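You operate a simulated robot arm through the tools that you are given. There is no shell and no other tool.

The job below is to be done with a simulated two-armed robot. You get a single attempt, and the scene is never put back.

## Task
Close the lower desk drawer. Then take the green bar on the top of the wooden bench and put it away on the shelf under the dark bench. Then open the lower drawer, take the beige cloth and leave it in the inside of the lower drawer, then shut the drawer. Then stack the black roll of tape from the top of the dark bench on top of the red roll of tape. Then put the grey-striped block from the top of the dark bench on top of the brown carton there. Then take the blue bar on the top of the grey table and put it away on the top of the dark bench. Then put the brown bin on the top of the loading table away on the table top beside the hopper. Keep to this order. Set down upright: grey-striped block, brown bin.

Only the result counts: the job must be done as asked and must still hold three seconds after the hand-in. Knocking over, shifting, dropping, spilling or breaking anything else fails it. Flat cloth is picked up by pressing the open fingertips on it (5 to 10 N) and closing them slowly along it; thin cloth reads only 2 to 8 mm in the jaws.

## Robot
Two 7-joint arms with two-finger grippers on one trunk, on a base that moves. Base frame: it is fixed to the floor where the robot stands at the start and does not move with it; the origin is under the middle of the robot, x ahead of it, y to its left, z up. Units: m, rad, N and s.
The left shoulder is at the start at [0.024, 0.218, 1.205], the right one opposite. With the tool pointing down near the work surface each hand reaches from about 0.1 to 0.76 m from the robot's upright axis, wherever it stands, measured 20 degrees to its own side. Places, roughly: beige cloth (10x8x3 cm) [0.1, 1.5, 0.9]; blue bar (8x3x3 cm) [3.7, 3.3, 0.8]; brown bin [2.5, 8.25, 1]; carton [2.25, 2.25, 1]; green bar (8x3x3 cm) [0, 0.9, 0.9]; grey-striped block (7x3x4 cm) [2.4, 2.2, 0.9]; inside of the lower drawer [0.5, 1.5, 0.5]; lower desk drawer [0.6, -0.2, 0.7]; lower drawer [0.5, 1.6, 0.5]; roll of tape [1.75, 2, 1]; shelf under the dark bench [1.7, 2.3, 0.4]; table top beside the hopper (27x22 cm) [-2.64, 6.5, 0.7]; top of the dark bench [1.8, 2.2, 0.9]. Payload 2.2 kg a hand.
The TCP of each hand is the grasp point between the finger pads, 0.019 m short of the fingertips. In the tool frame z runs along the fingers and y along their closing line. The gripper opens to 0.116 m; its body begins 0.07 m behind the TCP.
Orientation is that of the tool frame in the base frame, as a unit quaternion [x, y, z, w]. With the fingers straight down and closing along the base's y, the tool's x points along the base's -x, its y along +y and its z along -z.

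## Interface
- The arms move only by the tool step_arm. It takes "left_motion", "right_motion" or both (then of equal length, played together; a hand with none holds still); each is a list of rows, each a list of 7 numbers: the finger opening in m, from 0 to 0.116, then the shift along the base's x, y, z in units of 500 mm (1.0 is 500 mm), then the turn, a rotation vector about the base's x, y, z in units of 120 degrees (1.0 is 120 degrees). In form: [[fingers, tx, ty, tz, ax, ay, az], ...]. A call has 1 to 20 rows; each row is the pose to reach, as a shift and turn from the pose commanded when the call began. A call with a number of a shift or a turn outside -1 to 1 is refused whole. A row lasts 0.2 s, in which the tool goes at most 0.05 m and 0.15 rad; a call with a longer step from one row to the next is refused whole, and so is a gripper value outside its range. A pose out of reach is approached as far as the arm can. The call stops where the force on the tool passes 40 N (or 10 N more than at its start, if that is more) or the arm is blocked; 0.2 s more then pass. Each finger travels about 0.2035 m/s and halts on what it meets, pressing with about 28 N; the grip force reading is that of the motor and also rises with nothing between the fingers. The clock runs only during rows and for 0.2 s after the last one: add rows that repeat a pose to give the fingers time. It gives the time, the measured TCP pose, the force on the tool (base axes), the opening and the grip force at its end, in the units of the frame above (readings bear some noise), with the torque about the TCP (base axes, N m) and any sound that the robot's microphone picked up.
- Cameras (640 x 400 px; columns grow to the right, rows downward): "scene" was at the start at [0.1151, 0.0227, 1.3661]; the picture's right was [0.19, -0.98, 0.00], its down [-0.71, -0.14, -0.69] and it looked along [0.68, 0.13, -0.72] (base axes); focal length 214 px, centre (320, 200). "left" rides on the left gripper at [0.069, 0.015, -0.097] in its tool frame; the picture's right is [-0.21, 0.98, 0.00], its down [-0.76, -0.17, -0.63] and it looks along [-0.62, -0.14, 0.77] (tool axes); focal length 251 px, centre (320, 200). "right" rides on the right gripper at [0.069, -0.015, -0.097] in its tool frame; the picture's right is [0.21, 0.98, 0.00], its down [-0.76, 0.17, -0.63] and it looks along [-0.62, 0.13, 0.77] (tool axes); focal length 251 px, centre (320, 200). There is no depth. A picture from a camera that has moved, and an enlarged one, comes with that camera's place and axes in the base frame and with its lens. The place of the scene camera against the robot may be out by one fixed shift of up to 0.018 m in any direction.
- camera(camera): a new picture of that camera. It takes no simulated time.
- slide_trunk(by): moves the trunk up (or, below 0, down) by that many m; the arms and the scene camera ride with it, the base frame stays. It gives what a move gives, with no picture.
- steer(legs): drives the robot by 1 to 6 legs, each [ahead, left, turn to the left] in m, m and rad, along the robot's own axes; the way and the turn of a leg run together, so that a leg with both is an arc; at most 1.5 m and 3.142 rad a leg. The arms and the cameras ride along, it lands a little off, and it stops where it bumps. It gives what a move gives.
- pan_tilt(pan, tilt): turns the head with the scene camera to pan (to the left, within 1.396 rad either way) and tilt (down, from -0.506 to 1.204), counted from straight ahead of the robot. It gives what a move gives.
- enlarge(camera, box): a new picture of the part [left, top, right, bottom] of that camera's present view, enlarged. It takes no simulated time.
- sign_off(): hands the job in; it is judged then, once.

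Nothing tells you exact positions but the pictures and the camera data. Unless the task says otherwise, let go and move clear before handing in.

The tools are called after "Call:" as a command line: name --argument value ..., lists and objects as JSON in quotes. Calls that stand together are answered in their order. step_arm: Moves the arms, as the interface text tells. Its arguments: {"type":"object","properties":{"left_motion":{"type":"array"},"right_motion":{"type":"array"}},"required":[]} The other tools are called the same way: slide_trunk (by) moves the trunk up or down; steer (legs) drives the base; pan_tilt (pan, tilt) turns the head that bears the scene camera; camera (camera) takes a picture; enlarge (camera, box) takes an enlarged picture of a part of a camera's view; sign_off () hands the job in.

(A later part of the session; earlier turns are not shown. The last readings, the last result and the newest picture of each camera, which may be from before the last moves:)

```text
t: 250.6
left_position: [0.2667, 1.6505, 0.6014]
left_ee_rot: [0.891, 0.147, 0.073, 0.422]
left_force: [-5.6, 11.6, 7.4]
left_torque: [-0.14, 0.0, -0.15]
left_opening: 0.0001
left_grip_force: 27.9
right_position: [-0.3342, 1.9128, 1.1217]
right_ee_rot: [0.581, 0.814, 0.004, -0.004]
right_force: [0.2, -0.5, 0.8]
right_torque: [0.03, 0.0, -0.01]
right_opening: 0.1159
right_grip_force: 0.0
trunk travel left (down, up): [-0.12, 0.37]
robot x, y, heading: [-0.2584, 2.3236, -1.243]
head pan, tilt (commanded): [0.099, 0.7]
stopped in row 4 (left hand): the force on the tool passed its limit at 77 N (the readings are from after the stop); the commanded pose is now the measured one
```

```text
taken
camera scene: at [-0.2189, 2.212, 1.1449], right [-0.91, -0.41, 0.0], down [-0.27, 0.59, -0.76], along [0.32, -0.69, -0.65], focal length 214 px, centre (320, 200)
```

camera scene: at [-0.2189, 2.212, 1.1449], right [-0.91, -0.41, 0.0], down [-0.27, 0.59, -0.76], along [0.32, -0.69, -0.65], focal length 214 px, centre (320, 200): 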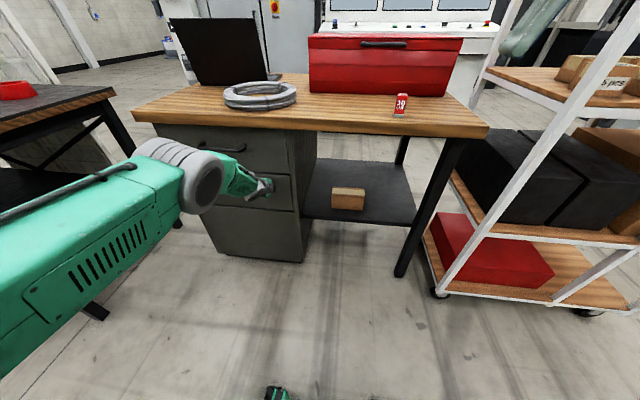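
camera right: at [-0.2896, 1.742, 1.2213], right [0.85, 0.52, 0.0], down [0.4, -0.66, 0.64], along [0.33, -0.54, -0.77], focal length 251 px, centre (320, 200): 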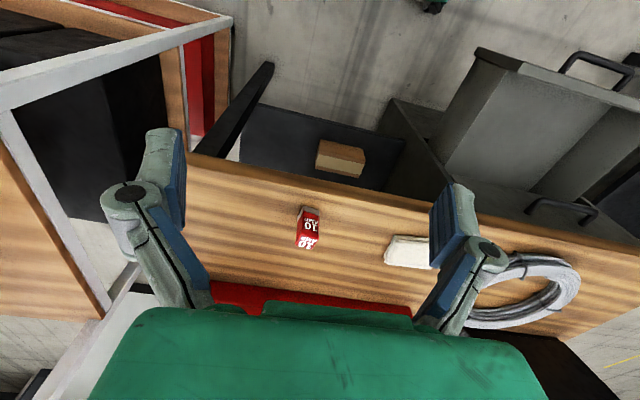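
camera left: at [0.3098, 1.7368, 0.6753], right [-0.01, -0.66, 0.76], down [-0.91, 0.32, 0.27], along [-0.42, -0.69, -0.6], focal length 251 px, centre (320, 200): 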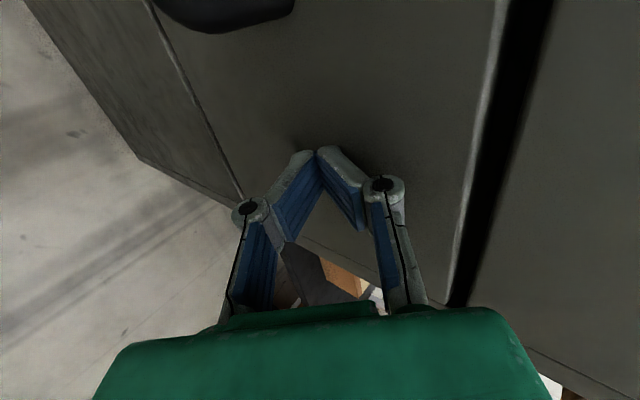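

It hit a stop with 77 N. I push once more gently and then check how flush the front is.

Call:
step_arm --left_motion '[[0.0, 0.0031, -0.0095, 0, 0, 0, 0], [0.0, 0.0063, -0.019, 0, 0, 0, 0], [0.0, 0.0094, -0.0285, 0, 0, 0, 0]]'

Call:
step_arm --left_motion '[[0.0, -0.0157, 0.0475, 0, 0, 0, 0], [0.0, -0.0313, 0.095, 0, 0, 0, 0], [0.0, -0.0626, 0.19, 0, 0, 0, 0], [0.0, -0.0939, 0.285, 0, 0, 0, 0], [0.0, -0.1252, 0.38, 0, 0, 0, 0]]'

Call:
enlarge --camera "scene" --box '[130, 80, 330, 270]'

Call:
camera --camera "left"

```text
t: 251.1
left_position: [0.2679, 1.6514, 0.6002]
left_ee_rot: [0.893, 0.148, 0.074, 0.419]
left_force: [-6.0, 19.3, 11.4]
left_torque: [-0.2, 0.04, -0.22]
left_opening: 0.0
left_grip_force: 27.8
right_position: [-0.3372, 1.9153, 1.1213]
right_ee_rot: [0.581, 0.814, 0.005, -0.004]
right_force: [-0.2, -0.2, -1.1]
right_torque: [0.0, -0.02, -0.02]
right_opening: 0.116
right_grip_force: 0.1
trunk travel left (down, up): [-0.12, 0.37]
robot x, y, heading: [-0.2595, 2.3239, -1.245]
head pan, tilt (commanded): [0.099, 0.7]
stopped in row 2 (left hand): the force on the tool passed its limit at 48 N (the readings are from after the stop); the commanded pose is now the measured one
```

```text
t: 252.3
left_position: [0.204, 1.8417, 0.6038]
left_ee_rot: [0.893, 0.149, 0.072, 0.419]
left_force: [0.3, -0.5, -0.3]
left_torque: [-0.02, 0.0, 0.0]
left_opening: 0.0
left_grip_force: 27.7
right_position: [-0.3362, 1.9145, 1.1207]
right_ee_rot: [0.58, 0.814, 0.005, -0.006]
right_force: [0.1, 0.1, -0.7]
right_torque: [0.0, -0.02, 0.01]
right_opening: 0.1158
right_grip_force: 0.1
trunk travel left (down, up): [-0.12, 0.37]
robot x, y, heading: [-0.2565, 2.326, -1.245]
head pan, tilt (commanded): [0.099, 0.7]
```

```text
2.11 times, centred on (230, 175) of scene
camera zoom: at [-0.219, 2.2118, 1.1449], right [-0.91, -0.41, 0.0], down [-0.27, 0.59, -0.76], along [0.32, -0.69, -0.65], focal length 452 px, centre (510, 253)
```

zoom: 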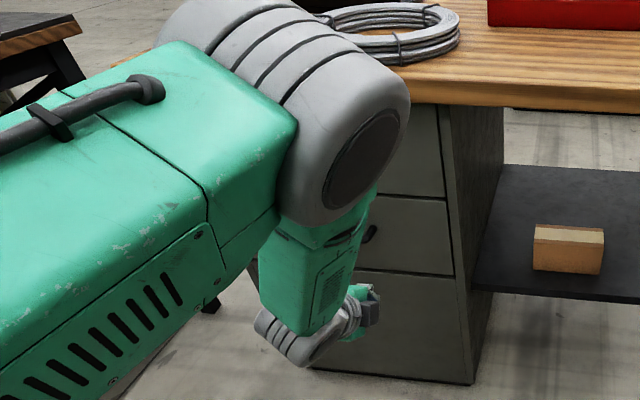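

```text
taken
camera left: at [0.2469, 1.9264, 0.6777], right [0.0, -0.66, 0.75], down [-0.91, 0.31, 0.27], along [-0.41, -0.68, -0.6], focal length 251 px, centre (320, 200)
```

left: 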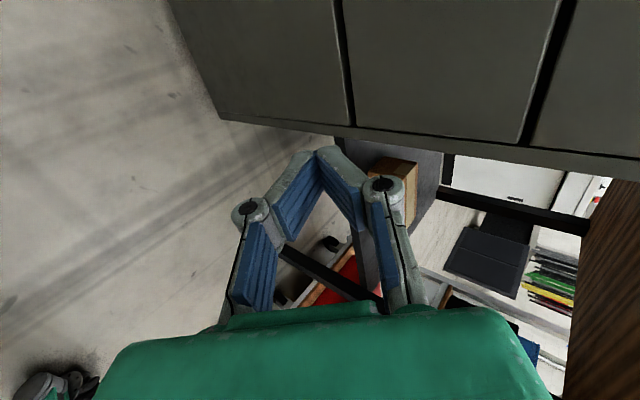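

The lower drawer is shut, flush with its neighbours, with the cloth inside. Next is the tape: I fold the left arm back up and then move along to the dark bench's back side.

Call:
step_arm --left_motion '[[0.0, -0.0152, 0.0445, 0.0763, 0.0156, 0.032, 0.0535], [0.0, -0.0305, 0.0891, 0.1526, 0.0311, 0.064, 0.1069], [0.0, -0.0457, 0.1336, 0.2289, 0.0467, 0.096, 0.1604], [0.0, -0.0609, 0.1782, 0.3052, 0.0622, 0.128, 0.2138], [0.0, -0.0762, 0.2227, 0.3815, 0.0778, 0.16, 0.2673], [0.0, -0.0914, 0.2672, 0.4578, 0.0933, 0.192, 0.3208], [0.0, -0.1066, 0.3118, 0.5342, 0.1089, 0.2241, 0.3742], [0.05, -0.1218, 0.3563, 0.6105, 0.1244, 0.2561, 0.4277], [0.1, -0.1371, 0.4008, 0.6868, 0.14, 0.2881, 0.4812], [0.116, -0.1523, 0.4454, 0.7631, 0.1555, 0.3201, 0.5346], [0.116, -0.1675, 0.4899, 0.8394, 0.1711, 0.3521, 0.5881], [0.116, -0.1828, 0.5345, 0.9157, 0.1866, 0.3841, 0.6415], [0.116, -0.198, 0.579, 0.992, 0.2022, 0.4161, 0.695]]'

Call:
slide_trunk --by -0.12

Call:
steer --legs '[[-0.25, 0.2, 0]]'

Call:
pan_tilt --pan 0.8 --tilt 0.3

Call:
camera --camera "scene"

Call:
pan_tilt --pan 0.0 --tilt 0.5

Call:
camera --camera "scene"

```text
t: 255.1
left_position: [0.1048, 2.1261, 1.0953]
left_ee_rot: [0.583, 0.812, 0.003, 0.0]
left_force: [-0.6, 0.2, -0.2]
left_torque: [-0.01, 0.0, 0.02]
left_opening: 0.1159
left_grip_force: 0.0
left hand out of reach, approached as far as the arm can: row 8, 9
right_position: [-0.3397, 1.9142, 1.1192]
right_ee_rot: [0.581, 0.814, 0.006, -0.005]
right_force: [0.7, 0.3, 0.5]
right_torque: [-0.02, -0.06, 0.0]
right_opening: 0.1158
right_grip_force: 0.1
trunk travel left (down, up): [-0.12, 0.37]
robot x, y, heading: [-0.2627, 2.3248, -1.245]
head pan, tilt (commanded): [0.099, 0.7]
```

```text
t: 256.6
left_position: [0.1117, 2.1278, 0.973]
left_ee_rot: [0.583, 0.812, 0.0, -0.001]
left_force: [0.6, 0.1, -0.1]
left_torque: [-0.02, 0.05, 0.05]
left_opening: 0.1162
left_grip_force: 0.0
right_position: [-0.3327, 1.915, 1.0008]
right_ee_rot: [0.58, 0.814, 0.004, -0.005]
right_force: [0.4, 0.0, 0.1]
right_torque: [-0.02, -0.01, -0.02]
right_opening: 0.116
right_grip_force: 0.1
trunk travel left (down, up): [0.0, 0.49]
robot x, y, heading: [-0.2594, 2.3219, -1.243]
head pan, tilt (commanded): [0.099, 0.7]
```

```text
t: 258.7
left_position: [0.2126, 2.432, 0.9737]
left_ee_rot: [0.582, 0.813, 0.001, 0.0]
left_force: [-0.5, 0.7, 0.2]
left_torque: [0.01, 0.0, 0.01]
left_opening: 0.1161
left_grip_force: 0.1
right_position: [-0.2293, 2.2175, 1.0019]
right_ee_rot: [0.58, 0.815, 0.004, -0.005]
right_force: [-0.8, -0.3, 0.1]
right_torque: [-0.03, -0.01, 0.0]
right_opening: 0.116
right_grip_force: 0.0
trunk travel left (down, up): [0.0, 0.49]
robot x, y, heading: [-0.1578, 2.6322, -1.239]
head pan, tilt (commanded): [0.099, 0.7]
```

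```text
t: 259.8
left_position: [0.2192, 2.4352, 0.9729]
left_ee_rot: [0.583, 0.813, -0.001, -0.001]
left_force: [-0.9, -1.3, -0.2]
left_torque: [-0.03, 0.05, 0.01]
left_opening: 0.1161
left_grip_force: 0.1
right_position: [-0.2243, 2.2211, 1.0006]
right_ee_rot: [0.58, 0.815, 0.003, -0.007]
right_force: [-0.3, -0.5, 0.3]
right_torque: [0.04, 0.02, 0.0]
right_opening: 0.1159
right_grip_force: 0.0
trunk travel left (down, up): [0.0, 0.49]
robot x, y, heading: [-0.1538, 2.6298, -1.244]
head pan, tilt (commanded): [0.799, 0.3]
```

```text
taken
camera scene: at [-0.0604, 2.5554, 1.0607], right [-0.43, -0.9, 0.0], down [-0.27, 0.13, -0.95], along [0.86, -0.41, -0.3], focal length 214 px, centre (320, 200)
```

scene: 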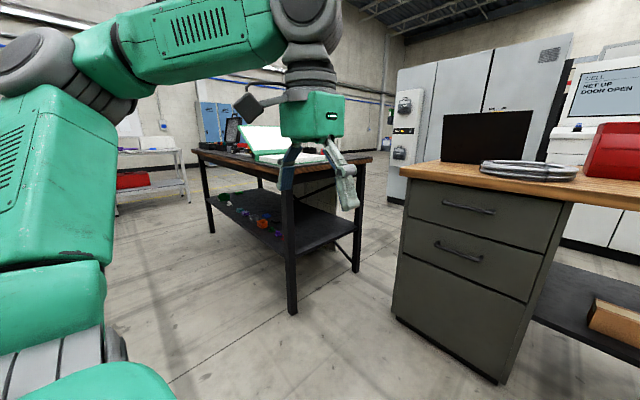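

```text
t: 260.9
left_position: [0.2139, 2.4334, 0.9722]
left_ee_rot: [0.582, 0.813, 0.0, 0.0]
left_force: [0.4, -1.2, -0.2]
left_torque: [0.0, 0.0, -0.04]
left_opening: 0.116
left_grip_force: 0.1
right_position: [-0.2296, 2.2185, 0.9997]
right_ee_rot: [0.58, 0.815, 0.003, -0.006]
right_force: [-0.3, 0.4, 1.0]
right_torque: [0.0, 0.01, 0.0]
right_opening: 0.116
right_grip_force: 0.0
trunk travel left (down, up): [0.0, 0.49]
robot x, y, heading: [-0.1569, 2.6266, -1.245]
head pan, tilt (commanded): [0.0, 0.499]
```

```text
taken
camera scene: at [-0.1207, 2.5074, 1.0426], right [-0.95, -0.32, 0.0], down [-0.16, 0.45, -0.88], along [0.28, -0.83, -0.48], focal length 214 px, centre (320, 200)
```

scene: 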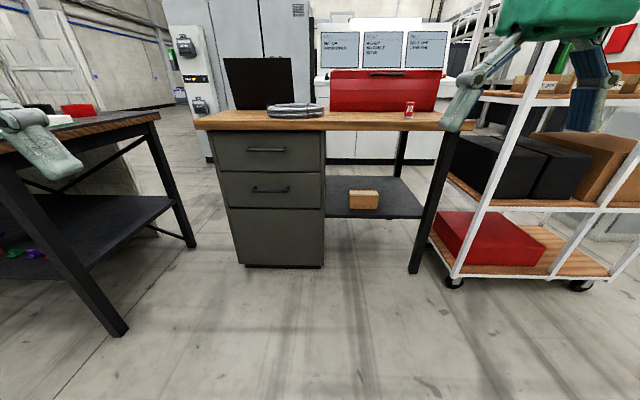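

The drawer is clearly shut. I now slide left along the aisle to stand behind the dark bench and look for the tape rolls from a raised viewpoint.

Call:
steer --legs '[[0, 0.65, 0], [0, 0.65, 0]]'

Call:
slide_trunk --by 0.35

Call:
steer --legs '[[0, 0, 0]]'

Call:
steer --legs '[[0, 0, 0]]'

Call:
pan_tilt --pan 0.0 --tilt 0.6

Call:
camera --camera "scene"

```text
t: 267.6
left_position: [1.4118, 2.8508, 0.9744]
left_ee_rot: [0.582, 0.813, 0.002, 0.0]
left_force: [0.4, 0.4, 0.4]
left_torque: [0.04, -0.01, -0.02]
left_opening: 0.1162
left_grip_force: 0.1
right_position: [0.9694, 2.6371, 1.0003]
right_ee_rot: [0.578, 0.816, 0.005, -0.003]
right_force: [-0.5, -0.8, 0.6]
right_torque: [0.01, -0.06, 0.0]
right_opening: 0.1161
right_grip_force: 0.0
trunk travel left (down, up): [0.0, 0.49]
robot x, y, heading: [1.0446, 3.0495, -1.242]
head pan, tilt (commanded): [0.0, 0.499]
```

```text
t: 271.1
left_position: [1.4197, 2.8558, 1.3228]
left_ee_rot: [0.581, 0.814, -0.002, -0.003]
left_force: [0.2, -0.3, -0.2]
left_torque: [-0.02, -0.03, -0.02]
left_opening: 0.1159
left_grip_force: 0.1
right_position: [0.9777, 2.6405, 1.3513]
right_ee_rot: [0.579, 0.815, 0.003, -0.006]
right_force: [0.1, -1.0, -0.2]
right_torque: [-0.04, -0.02, 0.0]
right_opening: 0.1161
right_grip_force: 0.1
trunk travel left (down, up): [-0.35, 0.14]
robot x, y, heading: [1.0475, 3.0469, -1.238]
head pan, tilt (commanded): [0.0, 0.499]
```

```text
t: 271.8
left_position: [1.4073, 2.8523, 1.3247]
left_ee_rot: [0.581, 0.814, 0.001, 0.001]
left_force: [0.0, -0.2, -0.4]
left_torque: [-0.01, -0.02, -0.02]
left_opening: 0.116
left_grip_force: 0.2
right_position: [0.9633, 2.6368, 1.3507]
right_ee_rot: [0.579, 0.816, 0.006, -0.005]
right_force: [-1.2, -0.5, -0.7]
right_torque: [0.02, -0.06, -0.04]
right_opening: 0.1159
right_grip_force: 0.1
trunk travel left (down, up): [-0.35, 0.14]
robot x, y, heading: [1.0432, 3.049, -1.239]
head pan, tilt (commanded): [0.0, 0.499]
```

```text
t: 272.5
left_position: [1.4113, 2.8545, 1.3237]
left_ee_rot: [0.581, 0.814, -0.002, 0.001]
left_force: [0.0, 0.1, 0.0]
left_torque: [0.02, -0.02, -0.01]
left_opening: 0.1159
left_grip_force: 0.0
right_position: [0.9696, 2.6387, 1.3493]
right_ee_rot: [0.579, 0.816, 0.006, -0.01]
right_force: [-0.1, -0.2, 0.5]
right_torque: [0.0, 0.02, -0.01]
right_opening: 0.1161
right_grip_force: 0.2
trunk travel left (down, up): [-0.35, 0.14]
robot x, y, heading: [1.0432, 3.0436, -1.233]
head pan, tilt (commanded): [0.0, 0.499]
```

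```text
t: 273.1
left_position: [1.4175, 2.8583, 1.3242]
left_ee_rot: [0.582, 0.813, -0.003, 0.0]
left_force: [0.5, 0.2, 0.7]
left_torque: [-0.03, 0.02, -0.01]
left_opening: 0.1162
left_grip_force: 0.1
right_position: [0.9752, 2.6402, 1.3476]
right_ee_rot: [0.578, 0.816, 0.006, -0.013]
right_force: [0.4, 0.5, -0.2]
right_torque: [-0.03, 0.03, 0.03]
right_opening: 0.1157
right_grip_force: 0.1
trunk travel left (down, up): [-0.35, 0.14]
robot x, y, heading: [1.042, 3.0469, -1.237]
head pan, tilt (commanded): [0.0, 0.6]
```

```text
taken
camera scene: at [1.0843, 2.9297, 1.3835], right [-0.94, -0.33, 0.01], down [-0.19, 0.53, -0.82], along [0.27, -0.78, -0.57], focal length 214 px, centre (320, 200)
```

scene: 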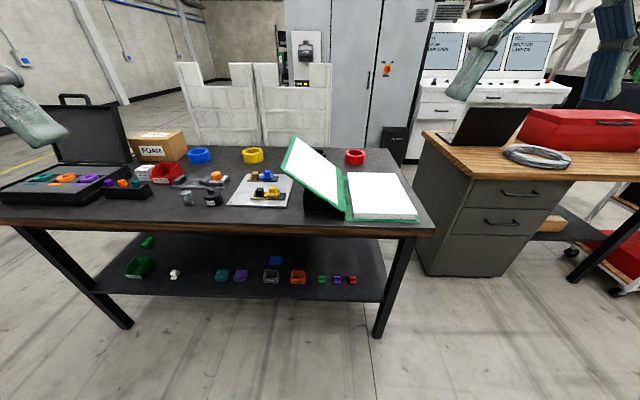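

From here I see blue, yellow and red rolls along the bench's far side; the black one must be hidden behind the green binder's raised cover. I zoom in.

Call:
enlarge --camera "scene" --box '[160, 120, 440, 240]'

Call:
enlarge --camera "scene" --box '[0, 90, 220, 220]'

Call:
camera --camera "left"

Call:
camera --camera "right"

```text
2.29 times, centred on (300, 180) of scene
camera zoom: at [1.0843, 2.9297, 1.3835], right [-0.94, -0.33, 0.01], down [-0.19, 0.53, -0.82], along [0.27, -0.78, -0.57], focal length 490 px, centre (366, 246)
```

zoom: 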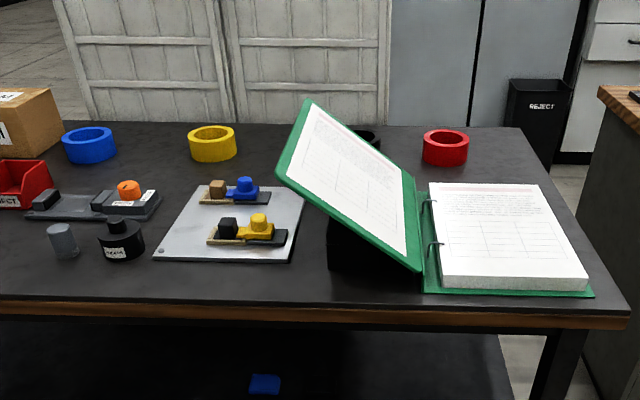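

```text
2.91 times, centred on (110, 155) of scene
camera zoom: at [1.0843, 2.9297, 1.3835], right [-0.94, -0.33, 0.01], down [-0.19, 0.53, -0.82], along [0.27, -0.78, -0.57], focal length 624 px, centre (931, 331)
```

zoom: 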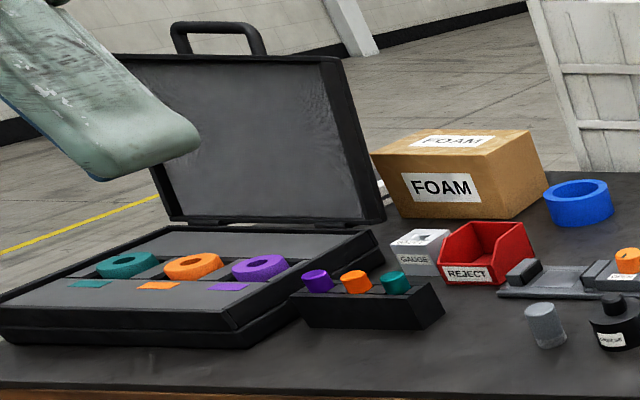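

```text
taken
camera left: at [1.4091, 2.9301, 1.4197], right [0.99, 0.11, -0.01], down [0.09, -0.77, 0.64], along [0.07, -0.63, -0.77], focal length 251 px, centre (320, 200)
```

left: 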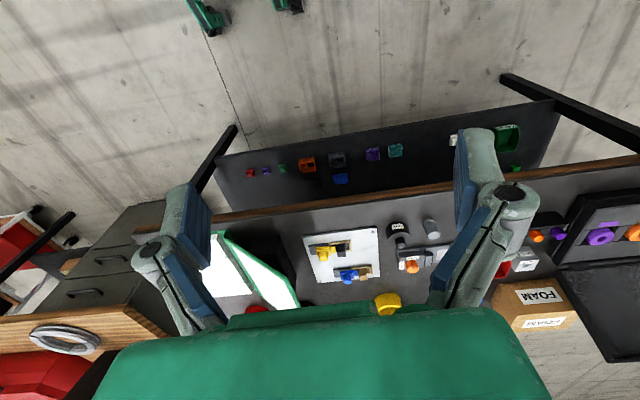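

```text
taken
camera right: at [0.9401, 2.6995, 1.4453], right [0.85, 0.53, 0.0], down [0.42, -0.67, 0.61], along [0.32, -0.52, -0.79], focal length 251 px, centre (320, 200)
```

right: 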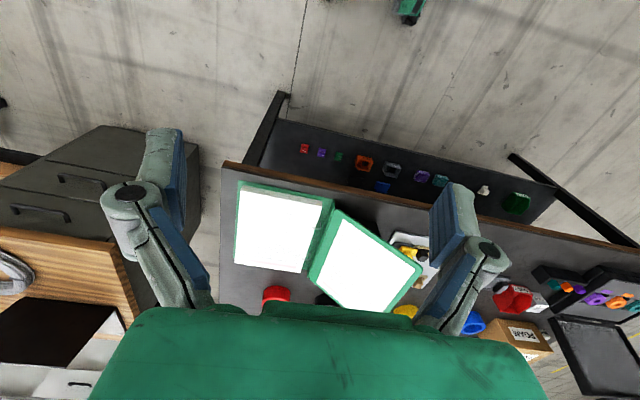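

The black roll sits just beyond the binder's far edge, near (1.46,1.87), with the red one near (1.26,1.84); both look about 11 cm wide and 5 cm tall. I'll approach the bench from the back with the trunk high so arms clear the binder, and use the right hand.

Call:
steer --legs '[[0, 0.14, -0.016], [0.2, 0, 0], [0.2, 0, 0]]'

Call:
steer --legs '[[0, 0, 0]]'

Call:
steer --legs '[[0, 0, 0]]'

Call:
steer --legs '[[0, 0, 0]]'

Call:
steer --legs '[[0, 0, 0]]'

Call:
pan_tilt --pan -0.1 --tilt 0.75

Call:
camera --camera "scene"

Call:
camera --camera "right"

```text
t: 276.9
left_position: [1.7304, 2.546, 1.3117]
left_ee_rot: [0.586, 0.81, -0.027, -0.011]
left_force: [0.3, 0.0, -0.7]
left_torque: [0.02, 0.04, -0.03]
left_opening: 0.1159
left_grip_force: 0.0
right_position: [1.288, 2.3349, 1.354]
right_ee_rot: [0.583, 0.812, -0.013, -0.025]
right_force: [1.9, 1.3, -0.2]
right_torque: [-0.08, 0.19, 0.02]
right_opening: 0.1165
right_grip_force: 0.1
trunk travel left (down, up): [-0.35, 0.14]
robot x, y, heading: [1.3119, 2.7136, -1.251]
head pan, tilt (commanded): [0.0, 0.6]
```

```text
t: 277.6
left_position: [1.7058, 2.5358, 1.3226]
left_ee_rot: [0.588, 0.809, -0.014, -0.003]
left_force: [0.1, -0.1, 0.5]
left_torque: [-0.02, 0.06, 0.04]
left_opening: 0.1161
left_grip_force: 0.1
right_position: [1.2645, 2.3258, 1.3522]
right_ee_rot: [0.582, 0.813, -0.002, -0.015]
right_force: [0.6, 0.3, -1.2]
right_torque: [-0.07, 0.08, 0.05]
right_opening: 0.1162
right_grip_force: 0.1
trunk travel left (down, up): [-0.35, 0.14]
robot x, y, heading: [1.3244, 2.7146, -1.248]
head pan, tilt (commanded): [0.0, 0.6]
```

```text
t: 278.2
left_position: [1.6431, 2.5065, 1.333]
left_ee_rot: [0.586, 0.81, 0.008, 0.008]
left_force: [0.0, -0.8, 0.4]
left_torque: [0.05, -0.09, 0.0]
left_opening: 0.1159
left_grip_force: 0.1
right_position: [1.2024, 2.296, 1.342]
right_ee_rot: [0.581, 0.814, 0.019, 0.0]
right_force: [-0.6, -1.0, 1.3]
right_torque: [0.15, -0.12, 0.0]
right_opening: 0.1162
right_grip_force: 0.1
trunk travel left (down, up): [-0.35, 0.14]
robot x, y, heading: [1.3131, 2.7146, -1.25]
head pan, tilt (commanded): [0.0, 0.6]
```

```text
t: 278.9
left_position: [1.6507, 2.5169, 1.3315]
left_ee_rot: [0.587, 0.809, 0.0, 0.007]
left_force: [-0.8, 0.0, 0.9]
left_torque: [0.01, -0.05, -0.04]
left_opening: 0.116
left_grip_force: 0.1
right_position: [1.2097, 2.3026, 1.3452]
right_ee_rot: [0.581, 0.814, 0.015, -0.008]
right_force: [-1.8, -0.3, 1.5]
right_torque: [0.1, -0.13, -0.01]
right_opening: 0.1161
right_grip_force: 0.0
trunk travel left (down, up): [-0.35, 0.14]
robot x, y, heading: [1.3011, 2.7131, -1.247]
head pan, tilt (commanded): [0.0, 0.6]
```

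```text
t: 279.6
left_position: [1.6988, 2.5337, 1.3208]
left_ee_rot: [0.587, 0.81, -0.017, -0.004]
left_force: [0.5, 0.0, -1.0]
left_torque: [0.09, 0.09, 0.02]
left_opening: 0.116
left_grip_force: 0.1
right_position: [1.2608, 2.3192, 1.3451]
right_ee_rot: [0.582, 0.813, 0.003, -0.026]
right_force: [0.3, -1.2, -1.0]
right_torque: [-0.02, 0.06, 0.01]
right_opening: 0.1163
right_grip_force: 0.0
trunk travel left (down, up): [-0.35, 0.14]
robot x, y, heading: [1.3048, 2.7161, -1.253]
head pan, tilt (commanded): [0.0, 0.6]
```

```text
t: 280.4
left_position: [1.7067, 2.5415, 1.3231]
left_ee_rot: [0.586, 0.81, -0.017, -0.004]
left_force: [0.8, -0.3, -0.3]
left_torque: [0.0, 0.14, 0.02]
left_opening: 0.1161
left_grip_force: 0.0
right_position: [1.2669, 2.3252, 1.347]
right_ee_rot: [0.58, 0.814, 0.001, -0.022]
right_force: [0.9, 0.8, 0.9]
right_torque: [-0.09, 0.08, 0.06]
right_opening: 0.1161
right_grip_force: 0.1
trunk travel left (down, up): [-0.35, 0.14]
robot x, y, heading: [1.3187, 2.7207, -1.251]
head pan, tilt (commanded): [-0.099, 0.75]
```

```text
taken
camera scene: at [1.3743, 2.6135, 1.3704], right [-0.97, -0.22, 0.03], down [-0.17, 0.66, -0.73], along [0.14, -0.72, -0.68], focal length 214 px, centre (320, 200)
```

scene: 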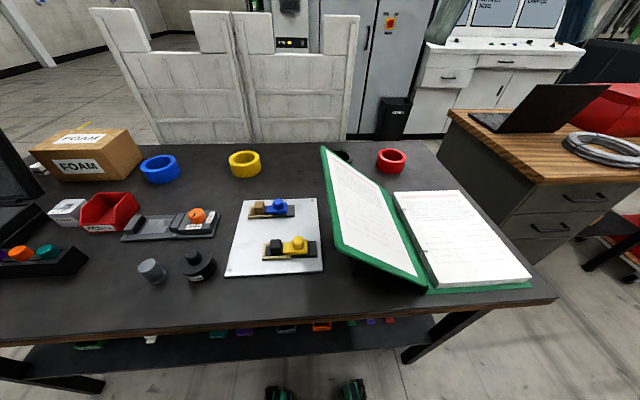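

```text
taken
camera right: at [1.2339, 2.3837, 1.4455], right [0.85, 0.52, -0.01], down [0.43, -0.68, 0.6], along [0.3, -0.52, -0.8], focal length 251 px, centre (320, 200)
```

right: 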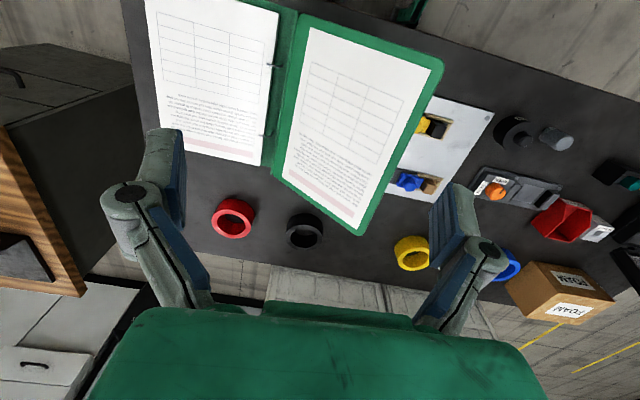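

I can see both rolls from the right hand camera: red near (1.255,1.898) and black near (1.433,1.958). The robot is rocking, so I damp it first.

Call:
steer --legs '[[0, 0, 0]]'

Call:
steer --legs '[[0, 0, 0]]'

Call:
steer --legs '[[0, 0, 0]]'

Call:
steer --legs '[[0, 0, 0]]'

Call:
steer --legs '[[0, 0, 0]]'

Call:
steer --legs '[[0, 0, 0]]'

Call:
steer --legs '[[0, 0, 0]]'

Call:
steer --legs '[[0, 0, 0]]'

```text
t: 281.1
left_position: [1.6319, 2.5152, 1.3313]
left_ee_rot: [0.586, 0.81, 0.008, 0.009]
left_force: [-1.7, 0.4, -0.7]
left_torque: [0.07, -0.01, -0.02]
left_opening: 0.1158
left_grip_force: 0.1
right_position: [1.1924, 2.3027, 1.3387]
right_ee_rot: [0.579, 0.815, 0.023, -0.007]
right_force: [-0.6, 1.7, 0.2]
right_torque: [0.01, -0.07, 0.01]
right_opening: 0.1159
right_grip_force: 0.1
trunk travel left (down, up): [-0.35, 0.14]
robot x, y, heading: [1.3026, 2.7133, -1.242]
head pan, tilt (commanded): [-0.099, 0.75]
```

```text
t: 281.8
left_position: [1.6068, 2.5115, 1.3364]
left_ee_rot: [0.587, 0.809, 0.013, 0.016]
left_force: [-0.7, -0.7, -0.2]
left_torque: [0.03, -0.08, 0.02]
left_opening: 0.116
left_grip_force: 0.0
right_position: [1.1673, 2.2946, 1.3349]
right_ee_rot: [0.579, 0.815, 0.031, -0.006]
right_force: [-2.5, -1.2, 0.6]
right_torque: [0.04, -0.21, -0.03]
right_opening: 0.116
right_grip_force: 0.1
trunk travel left (down, up): [-0.35, 0.14]
robot x, y, heading: [1.2902, 2.7097, -1.244]
head pan, tilt (commanded): [-0.099, 0.75]
```

```text
t: 282.4
left_position: [1.6525, 2.5297, 1.3285]
left_ee_rot: [0.588, 0.809, -0.006, 0.004]
left_force: [0.3, -0.2, -0.1]
left_torque: [-0.03, 0.02, 0.0]
left_opening: 0.1161
left_grip_force: 0.1
right_position: [1.2138, 2.3096, 1.3378]
right_ee_rot: [0.58, 0.814, 0.021, -0.027]
right_force: [-0.1, -0.5, -0.6]
right_torque: [-0.01, 0.02, 0.03]
right_opening: 0.1163
right_grip_force: 0.0
trunk travel left (down, up): [-0.35, 0.14]
robot x, y, heading: [1.2901, 2.71, -1.245]
head pan, tilt (commanded): [-0.099, 0.75]
```

```text
t: 283.1
left_position: [1.6852, 2.5403, 1.3237]
left_ee_rot: [0.587, 0.81, -0.015, -0.002]
left_force: [1.5, 1.2, 0.2]
left_torque: [-0.08, 0.13, 0.02]
left_opening: 0.1159
left_grip_force: 0.0
right_position: [1.249, 2.3205, 1.3388]
right_ee_rot: [0.58, 0.814, 0.012, -0.033]
right_force: [2.3, 0.4, -0.8]
right_torque: [0.01, 0.22, 0.04]
right_opening: 0.1161
right_grip_force: 0.2
trunk travel left (down, up): [-0.35, 0.14]
robot x, y, heading: [1.3005, 2.711, -1.245]
head pan, tilt (commanded): [-0.099, 0.75]
```

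```text
t: 283.9
left_position: [1.6522, 2.5308, 1.3294]
left_ee_rot: [0.587, 0.809, 0.002, 0.001]
left_force: [1.3, 0.5, -0.7]
left_torque: [-0.01, 0.04, 0.03]
left_opening: 0.1159
left_grip_force: 0.0
right_position: [1.2142, 2.3135, 1.3364]
right_ee_rot: [0.579, 0.815, 0.023, -0.022]
right_force: [-0.1, 0.8, -0.4]
right_torque: [-0.01, 0.04, 0.0]
right_opening: 0.1161
right_grip_force: 0.0
trunk travel left (down, up): [-0.35, 0.14]
robot x, y, heading: [1.304, 2.7136, -1.244]
head pan, tilt (commanded): [-0.099, 0.75]
```

```text
t: 284.6
left_position: [1.6093, 2.5153, 1.3328]
left_ee_rot: [0.588, 0.809, 0.016, 0.008]
left_force: [-1.6, -0.7, -0.2]
left_torque: [0.12, -0.16, 0.02]
left_opening: 0.116
left_grip_force: 0.1
right_position: [1.1731, 2.3003, 1.3305]
right_ee_rot: [0.58, 0.814, 0.036, -0.012]
right_force: [-4.1, -0.5, -0.1]
right_torque: [0.12, -0.29, -0.06]
right_opening: 0.1161
right_grip_force: 0.0
trunk travel left (down, up): [-0.35, 0.14]
robot x, y, heading: [1.296, 2.7121, -1.241]
head pan, tilt (commanded): [-0.099, 0.75]
```

```text
t: 285.2
left_position: [1.6223, 2.5231, 1.3296]
left_ee_rot: [0.588, 0.809, 0.008, 0.006]
left_force: [-0.6, 1.0, 0.2]
left_torque: [0.02, -0.07, 0.05]
left_opening: 0.1161
left_grip_force: 0.1
right_position: [1.1846, 2.3069, 1.3303]
right_ee_rot: [0.58, 0.814, 0.034, -0.022]
right_force: [-0.7, -0.8, 0.8]
right_torque: [0.02, -0.05, 0.01]
right_opening: 0.1163
right_grip_force: 0.1
trunk travel left (down, up): [-0.35, 0.14]
robot x, y, heading: [1.2845, 2.7081, -1.245]
head pan, tilt (commanded): [-0.099, 0.75]
```

```text
t: 285.9
left_position: [1.6649, 2.5401, 1.3239]
left_ee_rot: [0.588, 0.809, -0.009, -0.001]
left_force: [1.5, 0.5, 0.4]
left_torque: [-0.06, 0.02, -0.01]
left_opening: 0.116
left_grip_force: 0.0
right_position: [1.2279, 2.3198, 1.3314]
right_ee_rot: [0.58, 0.813, 0.023, -0.038]
right_force: [1.1, -0.2, -0.1]
right_torque: [0.05, 0.1, 0.05]
right_opening: 0.1159
right_grip_force: 0.1
trunk travel left (down, up): [-0.35, 0.14]
robot x, y, heading: [1.2946, 2.7115, -1.246]
head pan, tilt (commanded): [-0.099, 0.75]
```

The rocking persists at this trunk height. Both hands have room below, so I lower the trunk 0.25 m, where the robot is much steadier.

Call:
slide_trunk --by -0.25

Call:
steer --legs '[[0, 0, 0]]'

Call:
steer --legs '[[0, 0, 0]]'

Call:
steer --legs '[[0, 0, 0]]'

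Call:
camera --camera "right"

Call:
camera --camera "scene"

```text
t: 288.5
left_position: [1.6477, 2.5365, 1.0773]
left_ee_rot: [0.589, 0.808, -0.005, 0.003]
left_force: [1.4, -0.5, -1.0]
left_torque: [-0.03, 0.09, 0.0]
left_opening: 0.1159
left_grip_force: 0.0
right_position: [1.2117, 2.3154, 1.0737]
right_ee_rot: [0.581, 0.812, 0.033, -0.039]
right_force: [0.6, -0.2, -1.1]
right_torque: [0.04, 0.04, 0.01]
right_opening: 0.1163
right_grip_force: 0.1
trunk travel left (down, up): [-0.1, 0.39]
robot x, y, heading: [1.3035, 2.7144, -1.25]
head pan, tilt (commanded): [-0.099, 0.75]
```

```text
t: 289.2
left_position: [1.668, 2.5432, 1.0725]
left_ee_rot: [0.587, 0.809, -0.009, -0.005]
left_force: [1.0, 0.1, 1.1]
left_torque: [-0.02, 0.12, 0.0]
left_opening: 0.1161
left_grip_force: 0.0
right_position: [1.2331, 2.322, 1.0824]
right_ee_rot: [0.579, 0.814, 0.021, -0.039]
right_force: [2.3, 0.8, -0.2]
right_torque: [-0.06, 0.18, -0.02]
right_opening: 0.1162
right_grip_force: 0.0
trunk travel left (down, up): [-0.1, 0.39]
robot x, y, heading: [1.3058, 2.7118, -1.243]
head pan, tilt (commanded): [-0.099, 0.75]
```

```text
t: 289.9
left_position: [1.663, 2.5416, 1.0747]
left_ee_rot: [0.587, 0.809, -0.003, -0.005]
left_force: [0.9, 0.7, 1.4]
left_torque: [-0.02, 0.12, 0.01]
left_opening: 0.1159
left_grip_force: 0.1
right_position: [1.2283, 2.3231, 1.0803]
right_ee_rot: [0.578, 0.815, 0.025, -0.033]
right_force: [2.1, 0.0, -0.1]
right_torque: [-0.09, 0.11, 0.02]
right_opening: 0.116
right_grip_force: 0.1
trunk travel left (down, up): [-0.1, 0.39]
robot x, y, heading: [1.3133, 2.7173, -1.243]
head pan, tilt (commanded): [-0.099, 0.75]
```

```text
t: 290.6
left_position: [1.6503, 2.5371, 1.0768]
left_ee_rot: [0.587, 0.81, 0.004, -0.004]
left_force: [-0.3, 0.5, -0.4]
left_torque: [0.01, 0.0, -0.02]
left_opening: 0.1158
left_grip_force: 0.0
right_position: [1.2162, 2.3203, 1.0794]
right_ee_rot: [0.578, 0.815, 0.028, -0.03]
right_force: [0.3, 0.5, 0.2]
right_torque: [-0.02, 0.04, 0.0]
right_opening: 0.1159
right_grip_force: 0.1
trunk travel left (down, up): [-0.1, 0.39]
robot x, y, heading: [1.3107, 2.7156, -1.245]
head pan, tilt (commanded): [-0.099, 0.75]
```

```text
taken
camera right: at [1.1798, 2.3734, 1.1794], right [0.85, 0.53, 0.03], down [0.42, -0.71, 0.57], along [0.32, -0.47, -0.82], focal length 251 px, centre (320, 200)
```

right: 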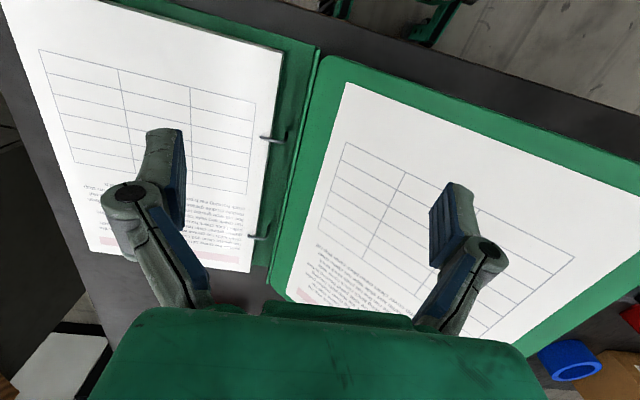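

```text
taken
camera scene: at [1.3266, 2.5977, 1.1205], right [-0.97, -0.22, -0.01], down [-0.15, 0.67, -0.73], along [0.17, -0.71, -0.68], focal length 214 px, centre (320, 200)
```

scene: 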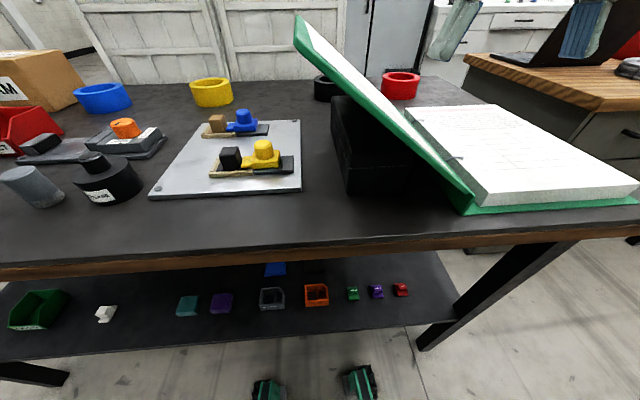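

The binder's raised cover limits how the hand can come in, so I'll grip the black roll's near-red wall (one finger inside the hole) with the hand nearly upright. I move 6 cm closer, raise the trunk slightly and bring the right hand to a hover above that wall.

Call:
steer --legs '[[0.06, 0, 0]]'

Call:
slide_trunk --by 0.1

Call:
steer --legs '[[0, 0, 0]]'

Call:
steer --legs '[[0, 0, 0]]'

Call:
steer --legs '[[0, 0, 0]]'

Call:
camera --camera "right"

```text
t: 291.6
left_position: [1.708, 2.4943, 1.0673]
left_ee_rot: [0.586, 0.81, -0.009, -0.017]
left_force: [0.9, 0.2, 0.2]
left_torque: [-0.01, 0.14, -0.02]
left_opening: 0.1161
left_grip_force: 0.1
right_position: [1.2724, 2.2767, 1.0851]
right_ee_rot: [0.578, 0.815, 0.015, -0.04]
right_force: [1.6, -0.7, -0.8]
right_torque: [-0.01, 0.14, 0.01]
right_opening: 0.1159
right_grip_force: 0.1
trunk travel left (down, up): [-0.1, 0.39]
robot x, y, heading: [1.3413, 2.6602, -1.242]
head pan, tilt (commanded): [-0.099, 0.75]
```

```text
t: 292.9
left_position: [1.6687, 2.482, 1.1761]
left_ee_rot: [0.587, 0.81, 0.006, -0.007]
left_force: [-0.7, -0.5, 1.2]
left_torque: [0.02, -0.08, 0.0]
left_opening: 0.1156
left_grip_force: 0.1
right_position: [1.2327, 2.2642, 1.1785]
right_ee_rot: [0.577, 0.816, 0.029, -0.03]
right_force: [-0.8, 0.3, -0.7]
right_torque: [0.06, -0.11, 0.02]
right_opening: 0.1161
right_grip_force: 0.0
trunk travel left (down, up): [-0.2, 0.29]
robot x, y, heading: [1.3304, 2.66, -1.247]
head pan, tilt (commanded): [-0.099, 0.75]
```

```text
t: 293.6
left_position: [1.6708, 2.4839, 1.177]
left_ee_rot: [0.586, 0.81, 0.004, -0.005]
left_force: [-0.4, -0.2, 0.2]
left_torque: [0.02, -0.07, -0.03]
left_opening: 0.1159
left_grip_force: 0.1
right_position: [1.235, 2.2654, 1.177]
right_ee_rot: [0.578, 0.815, 0.029, -0.032]
right_force: [-1.1, 0.3, 0.5]
right_torque: [-0.02, -0.08, -0.03]
right_opening: 0.1161
right_grip_force: 0.0
trunk travel left (down, up): [-0.2, 0.29]
robot x, y, heading: [1.335, 2.6593, -1.245]
head pan, tilt (commanded): [-0.099, 0.75]
```

```text
t: 294.3
left_position: [1.6826, 2.4893, 1.1744]
left_ee_rot: [0.587, 0.81, -0.001, -0.008]
left_force: [0.3, 1.3, 0.2]
left_torque: [0.01, 0.03, -0.01]
left_opening: 0.1158
left_grip_force: 0.0
right_position: [1.2485, 2.2704, 1.1781]
right_ee_rot: [0.577, 0.815, 0.027, -0.038]
right_force: [-0.5, -0.3, -0.9]
right_torque: [-0.02, 0.01, -0.01]
right_opening: 0.1159
right_grip_force: 0.0
trunk travel left (down, up): [-0.2, 0.29]
robot x, y, heading: [1.3393, 2.6631, -1.248]
head pan, tilt (commanded): [-0.099, 0.75]
```

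```text
t: 295.0
left_position: [1.69, 2.4917, 1.1735]
left_ee_rot: [0.587, 0.81, -0.003, -0.01]
left_force: [2.0, 0.8, 0.4]
left_torque: [-0.02, 0.12, 0.0]
left_opening: 0.1161
left_grip_force: 0.0
right_position: [1.2544, 2.2736, 1.1772]
right_ee_rot: [0.576, 0.816, 0.026, -0.04]
right_force: [0.5, 1.3, -0.2]
right_torque: [-0.08, 0.11, -0.02]
right_opening: 0.1163
right_grip_force: 0.0
trunk travel left (down, up): [-0.2, 0.29]
robot x, y, heading: [1.3358, 2.6641, -1.242]
head pan, tilt (commanded): [-0.099, 0.75]
```

```text
taken
camera right: at [1.2215, 2.3253, 1.2787], right [0.85, 0.53, 0.02], down [0.43, -0.71, 0.56], along [0.31, -0.46, -0.83], focal length 251 px, centre (320, 200)
```

right: 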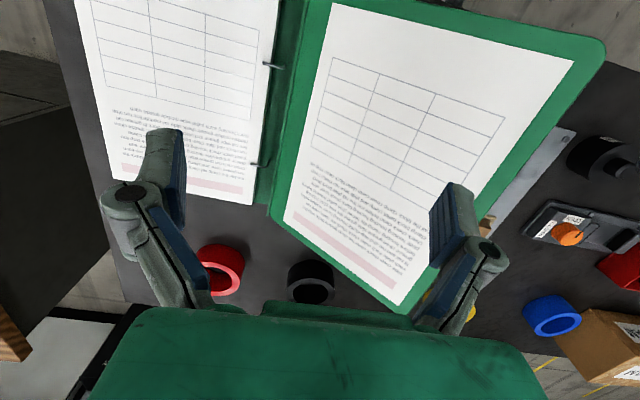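

Steadier now, and black reads (1.437,1.958). I move the right hand to a hover 15 cm above the wall of the black roll nearest the red one.

Call:
step_arm --right_motion '[[0.1, 0.0281, -0.0658, 0, -0.0105, -0.0029, -0.0006], [0.08, 0.0562, -0.1316, 0, -0.021, -0.0058, -0.0012], [0.07, 0.0843, -0.1974, 0, -0.0315, -0.0087, -0.0018], [0.07, 0.1124, -0.2632, 0, -0.042, -0.0116, -0.0024], [0.07, 0.1405, -0.329, 0, -0.0525, -0.0145, -0.003], [0.07, 0.1686, -0.3948, 0, -0.063, -0.0174, -0.0036], [0.07, 0.1967, -0.4606, 0, -0.0735, -0.0203, -0.0042], [0.07, 0.2248, -0.5264, 0, -0.084, -0.0232, -0.0048], [0.07, 0.2529, -0.5922, -0.05, -0.0945, -0.0261, -0.0054], [0.07, 0.281, -0.658, -0.1, -0.105, -0.029, -0.006], [0.07, 0.281, -0.658, -0.154, -0.105, -0.029, -0.006], [0.07, 0.281, -0.658, -0.154, -0.105, -0.029, -0.006]]'

Call:
camera --camera "right"

Call:
camera --camera "scene"

```text
t: 297.6
left_position: [1.6827, 2.4904, 1.1745]
left_ee_rot: [0.585, 0.811, 0.001, -0.01]
left_force: [0.8, 0.0, 0.3]
left_torque: [0.01, 0.02, 0.01]
left_opening: 0.1157
left_grip_force: 0.0
right_position: [1.3894, 1.9408, 1.101]
right_ee_rot: [0.58, 0.812, -0.043, 0.052]
right_force: [0.6, 0.0, 0.1]
right_torque: [0.03, 0.01, 0.01]
right_opening: 0.07
right_grip_force: 0.1
right hand out of reach, approached as far as the arm can: row 10
trunk travel left (down, up): [-0.2, 0.29]
robot x, y, heading: [1.3365, 2.661, -1.247]
head pan, tilt (commanded): [-0.099, 0.75]
```

```text
taken
camera right: at [1.3498, 2.0132, 1.1856], right [0.85, 0.52, -0.04], down [0.38, -0.57, 0.72], along [0.35, -0.63, -0.69], focal length 251 px, centre (320, 200)
```

right: 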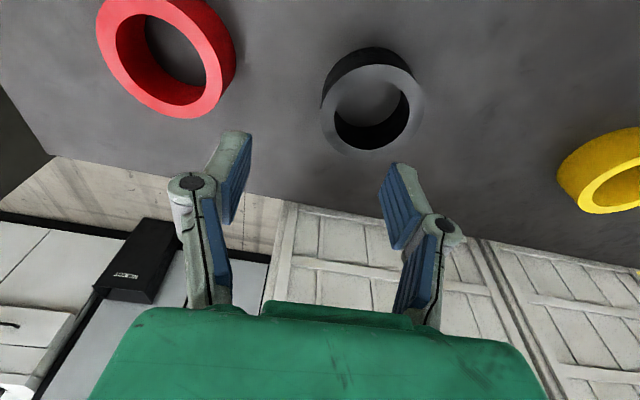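

```text
taken
camera scene: at [1.3758, 2.5485, 1.2204], right [-0.97, -0.23, 0.01], down [-0.16, 0.67, -0.73], along [0.16, -0.71, -0.68], focal length 214 px, centre (320, 200)
```

scene: 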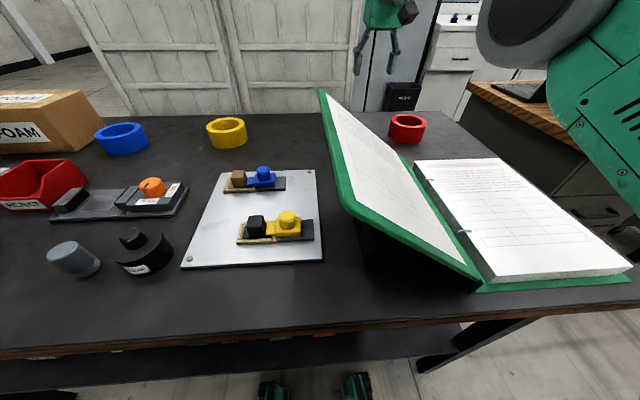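

Clear view of black and red rolls. I lower 6 cm with a small correction and take another image to pin down the roll's height and place.

Call:
step_arm --right_motion '[[0.07, 0.012, -0.006, -0.04, 0, 0, 0], [0.07, 0.024, -0.012, -0.08, 0, 0, 0], [0.07, 0.024, -0.012, -0.12, 0, 0, 0], [0.07, 0.024, -0.012, -0.12, 0, 0, 0]]'

Call:
camera --camera "right"

```text
t: 298.6
left_position: [1.6686, 2.486, 1.178]
left_ee_rot: [0.586, 0.81, 0.006, -0.007]
left_force: [-0.3, -0.4, 0.5]
left_torque: [0.0, -0.04, 0.02]
left_opening: 0.116
left_grip_force: 0.0
right_position: [1.3886, 1.9319, 1.0361]
right_ee_rot: [0.581, 0.811, -0.038, 0.053]
right_force: [-0.3, 0.4, 0.1]
right_torque: [0.0, -0.04, 0.02]
right_opening: 0.0701
right_grip_force: 0.1
trunk travel left (down, up): [-0.2, 0.29]
robot x, y, heading: [1.3359, 2.6614, -1.247]
head pan, tilt (commanded): [-0.099, 0.75]
```

```text
taken
camera right: at [1.3487, 2.0052, 1.1208], right [0.86, 0.52, -0.03], down [0.37, -0.58, 0.73], along [0.36, -0.63, -0.69], focal length 251 px, centre (320, 200)
```

right: 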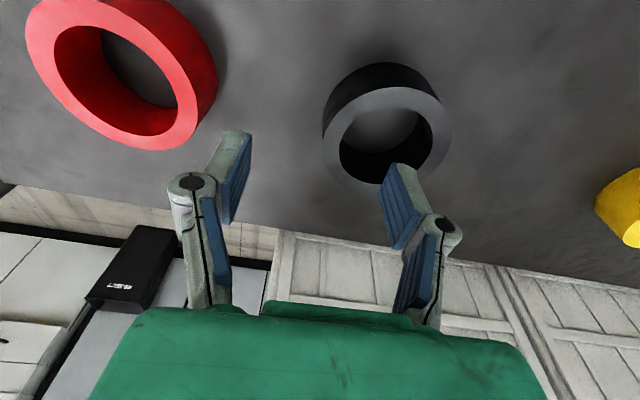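

The black roll's top centre is at (1.451,1.933,0.939), outer width 10.7 cm; red is 20 cm beside it. There's still about 1 cm of sway, so I damp it a little more before going in.

Call:
steer --legs '[[0, 0, 0]]'

Call:
steer --legs '[[0, 0, 0]]'

Call:
steer --legs '[[0, 0, 0]]'

Call:
steer --legs '[[0, 0, 0]]'

Call:
camera --camera "right"

```text
t: 299.3
left_position: [1.6798, 2.4906, 1.176]
left_ee_rot: [0.585, 0.811, 0.003, -0.009]
left_force: [0.2, 0.6, 0.0]
left_torque: [0.03, 0.0, 0.0]
left_opening: 0.1159
left_grip_force: 0.0
right_position: [1.3979, 1.9368, 1.0363]
right_ee_rot: [0.581, 0.811, -0.042, 0.051]
right_force: [-0.3, -0.7, 0.0]
right_torque: [0.01, 0.03, -0.04]
right_opening: 0.0697
right_grip_force: 0.0
trunk travel left (down, up): [-0.2, 0.29]
robot x, y, heading: [1.3376, 2.6619, -1.247]
head pan, tilt (commanded): [-0.099, 0.75]
```

```text
t: 300.0
left_position: [1.6781, 2.492, 1.1734]
left_ee_rot: [0.586, 0.81, 0.004, -0.01]
left_force: [-0.1, -0.5, 0.3]
left_torque: [-0.03, 0.02, 0.02]
left_opening: 0.1162
left_grip_force: 0.1
right_position: [1.3986, 1.9374, 1.0394]
right_ee_rot: [0.579, 0.812, -0.042, 0.054]
right_force: [0.4, -0.3, 0.3]
right_torque: [-0.04, 0.04, 0.0]
right_opening: 0.0701
right_grip_force: 0.0
trunk travel left (down, up): [-0.2, 0.29]
robot x, y, heading: [1.3419, 2.6621, -1.244]
head pan, tilt (commanded): [-0.099, 0.75]
```

```text
t: 300.7
left_position: [1.6744, 2.4931, 1.1737]
left_ee_rot: [0.585, 0.811, 0.008, -0.011]
left_force: [0.2, 0.5, -0.2]
left_torque: [0.01, -0.04, -0.01]
left_opening: 0.1156
left_grip_force: 0.1
right_position: [1.3961, 1.9377, 1.0398]
right_ee_rot: [0.58, 0.812, -0.042, 0.055]
right_force: [0.3, -0.5, 0.3]
right_torque: [0.01, 0.03, -0.02]
right_opening: 0.0702
right_grip_force: 0.0
trunk travel left (down, up): [-0.2, 0.29]
robot x, y, heading: [1.3386, 2.6624, -1.246]
head pan, tilt (commanded): [-0.099, 0.75]
```

```text
t: 301.4
left_position: [1.6711, 2.4948, 1.1745]
left_ee_rot: [0.585, 0.811, 0.01, -0.013]
left_force: [-0.9, -0.8, -0.1]
left_torque: [0.04, 0.01, -0.02]
left_opening: 0.1161
left_grip_force: 0.2
right_position: [1.3929, 1.9403, 1.0427]
right_ee_rot: [0.58, 0.812, -0.043, 0.057]
right_force: [-0.4, -0.2, -0.5]
right_torque: [0.02, -0.02, -0.02]
right_opening: 0.0698
right_grip_force: 0.0
trunk travel left (down, up): [-0.2, 0.29]
robot x, y, heading: [1.3433, 2.6647, -1.246]
head pan, tilt (commanded): [-0.099, 0.75]
```

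```text
taken
camera right: at [1.3525, 2.0136, 1.1274], right [0.85, 0.52, -0.03], down [0.37, -0.57, 0.73], along [0.36, -0.64, -0.68], focal length 251 px, centre (320, 200)
```

right: 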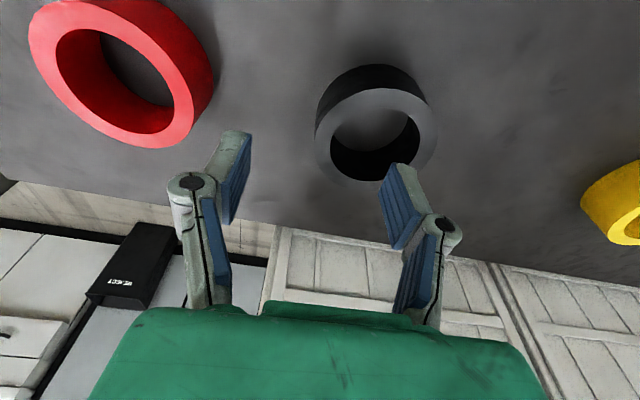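

Steady now. I descend so one finger enters the hole and the other stays outside the wall.

Call:
step_arm --right_motion '[[0.07, 0.01, -0.016, -0.04, 0, 0, 0], [0.07, 0.02, -0.032, -0.08, 0, 0, 0], [0.07, 0.0276, -0.044, -0.13, 0, 0, 0], [0.07, 0.0276, -0.044, -0.18, 0, 0, 0], [0.07, 0.0276, -0.044, -0.2254, 0, 0, 0], [0.07, 0.0276, -0.044, -0.2254, 0, 0, 0]]'

Call:
camera --camera "right"

```text
t: 302.6
left_position: [1.6729, 2.4983, 1.1722]
left_ee_rot: [0.586, 0.81, 0.01, -0.016]
left_force: [0.5, 0.1, -0.2]
left_torque: [0.03, -0.01, -0.02]
left_opening: 0.1159
left_grip_force: 0.1
right_position: [1.4124, 1.9183, 0.956]
right_ee_rot: [0.58, 0.81, -0.047, 0.071]
right_force: [2.5, 1.9, 10.7]
right_torque: [0.29, -0.29, 0.05]
right_opening: 0.084
right_grip_force: 2.3
trunk travel left (down, up): [-0.2, 0.29]
robot x, y, heading: [1.3446, 2.66, -1.243]
head pan, tilt (commanded): [-0.099, 0.75]
stopped in row 5 (right hand): the force on the tool passed its limit at 44 N (the readings are from after the stop); the commanded pose is now the measured one
```

```text
taken
camera right: at [1.3706, 1.9931, 1.0377], right [0.86, 0.52, -0.03], down [0.36, -0.55, 0.75], along [0.37, -0.65, -0.66], focal length 251 px, centre (320, 200)
```

right: 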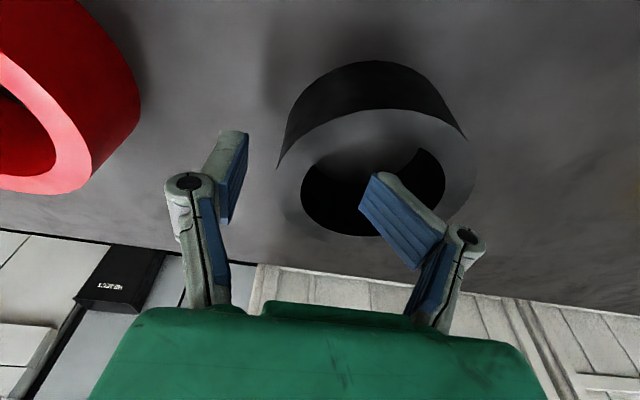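

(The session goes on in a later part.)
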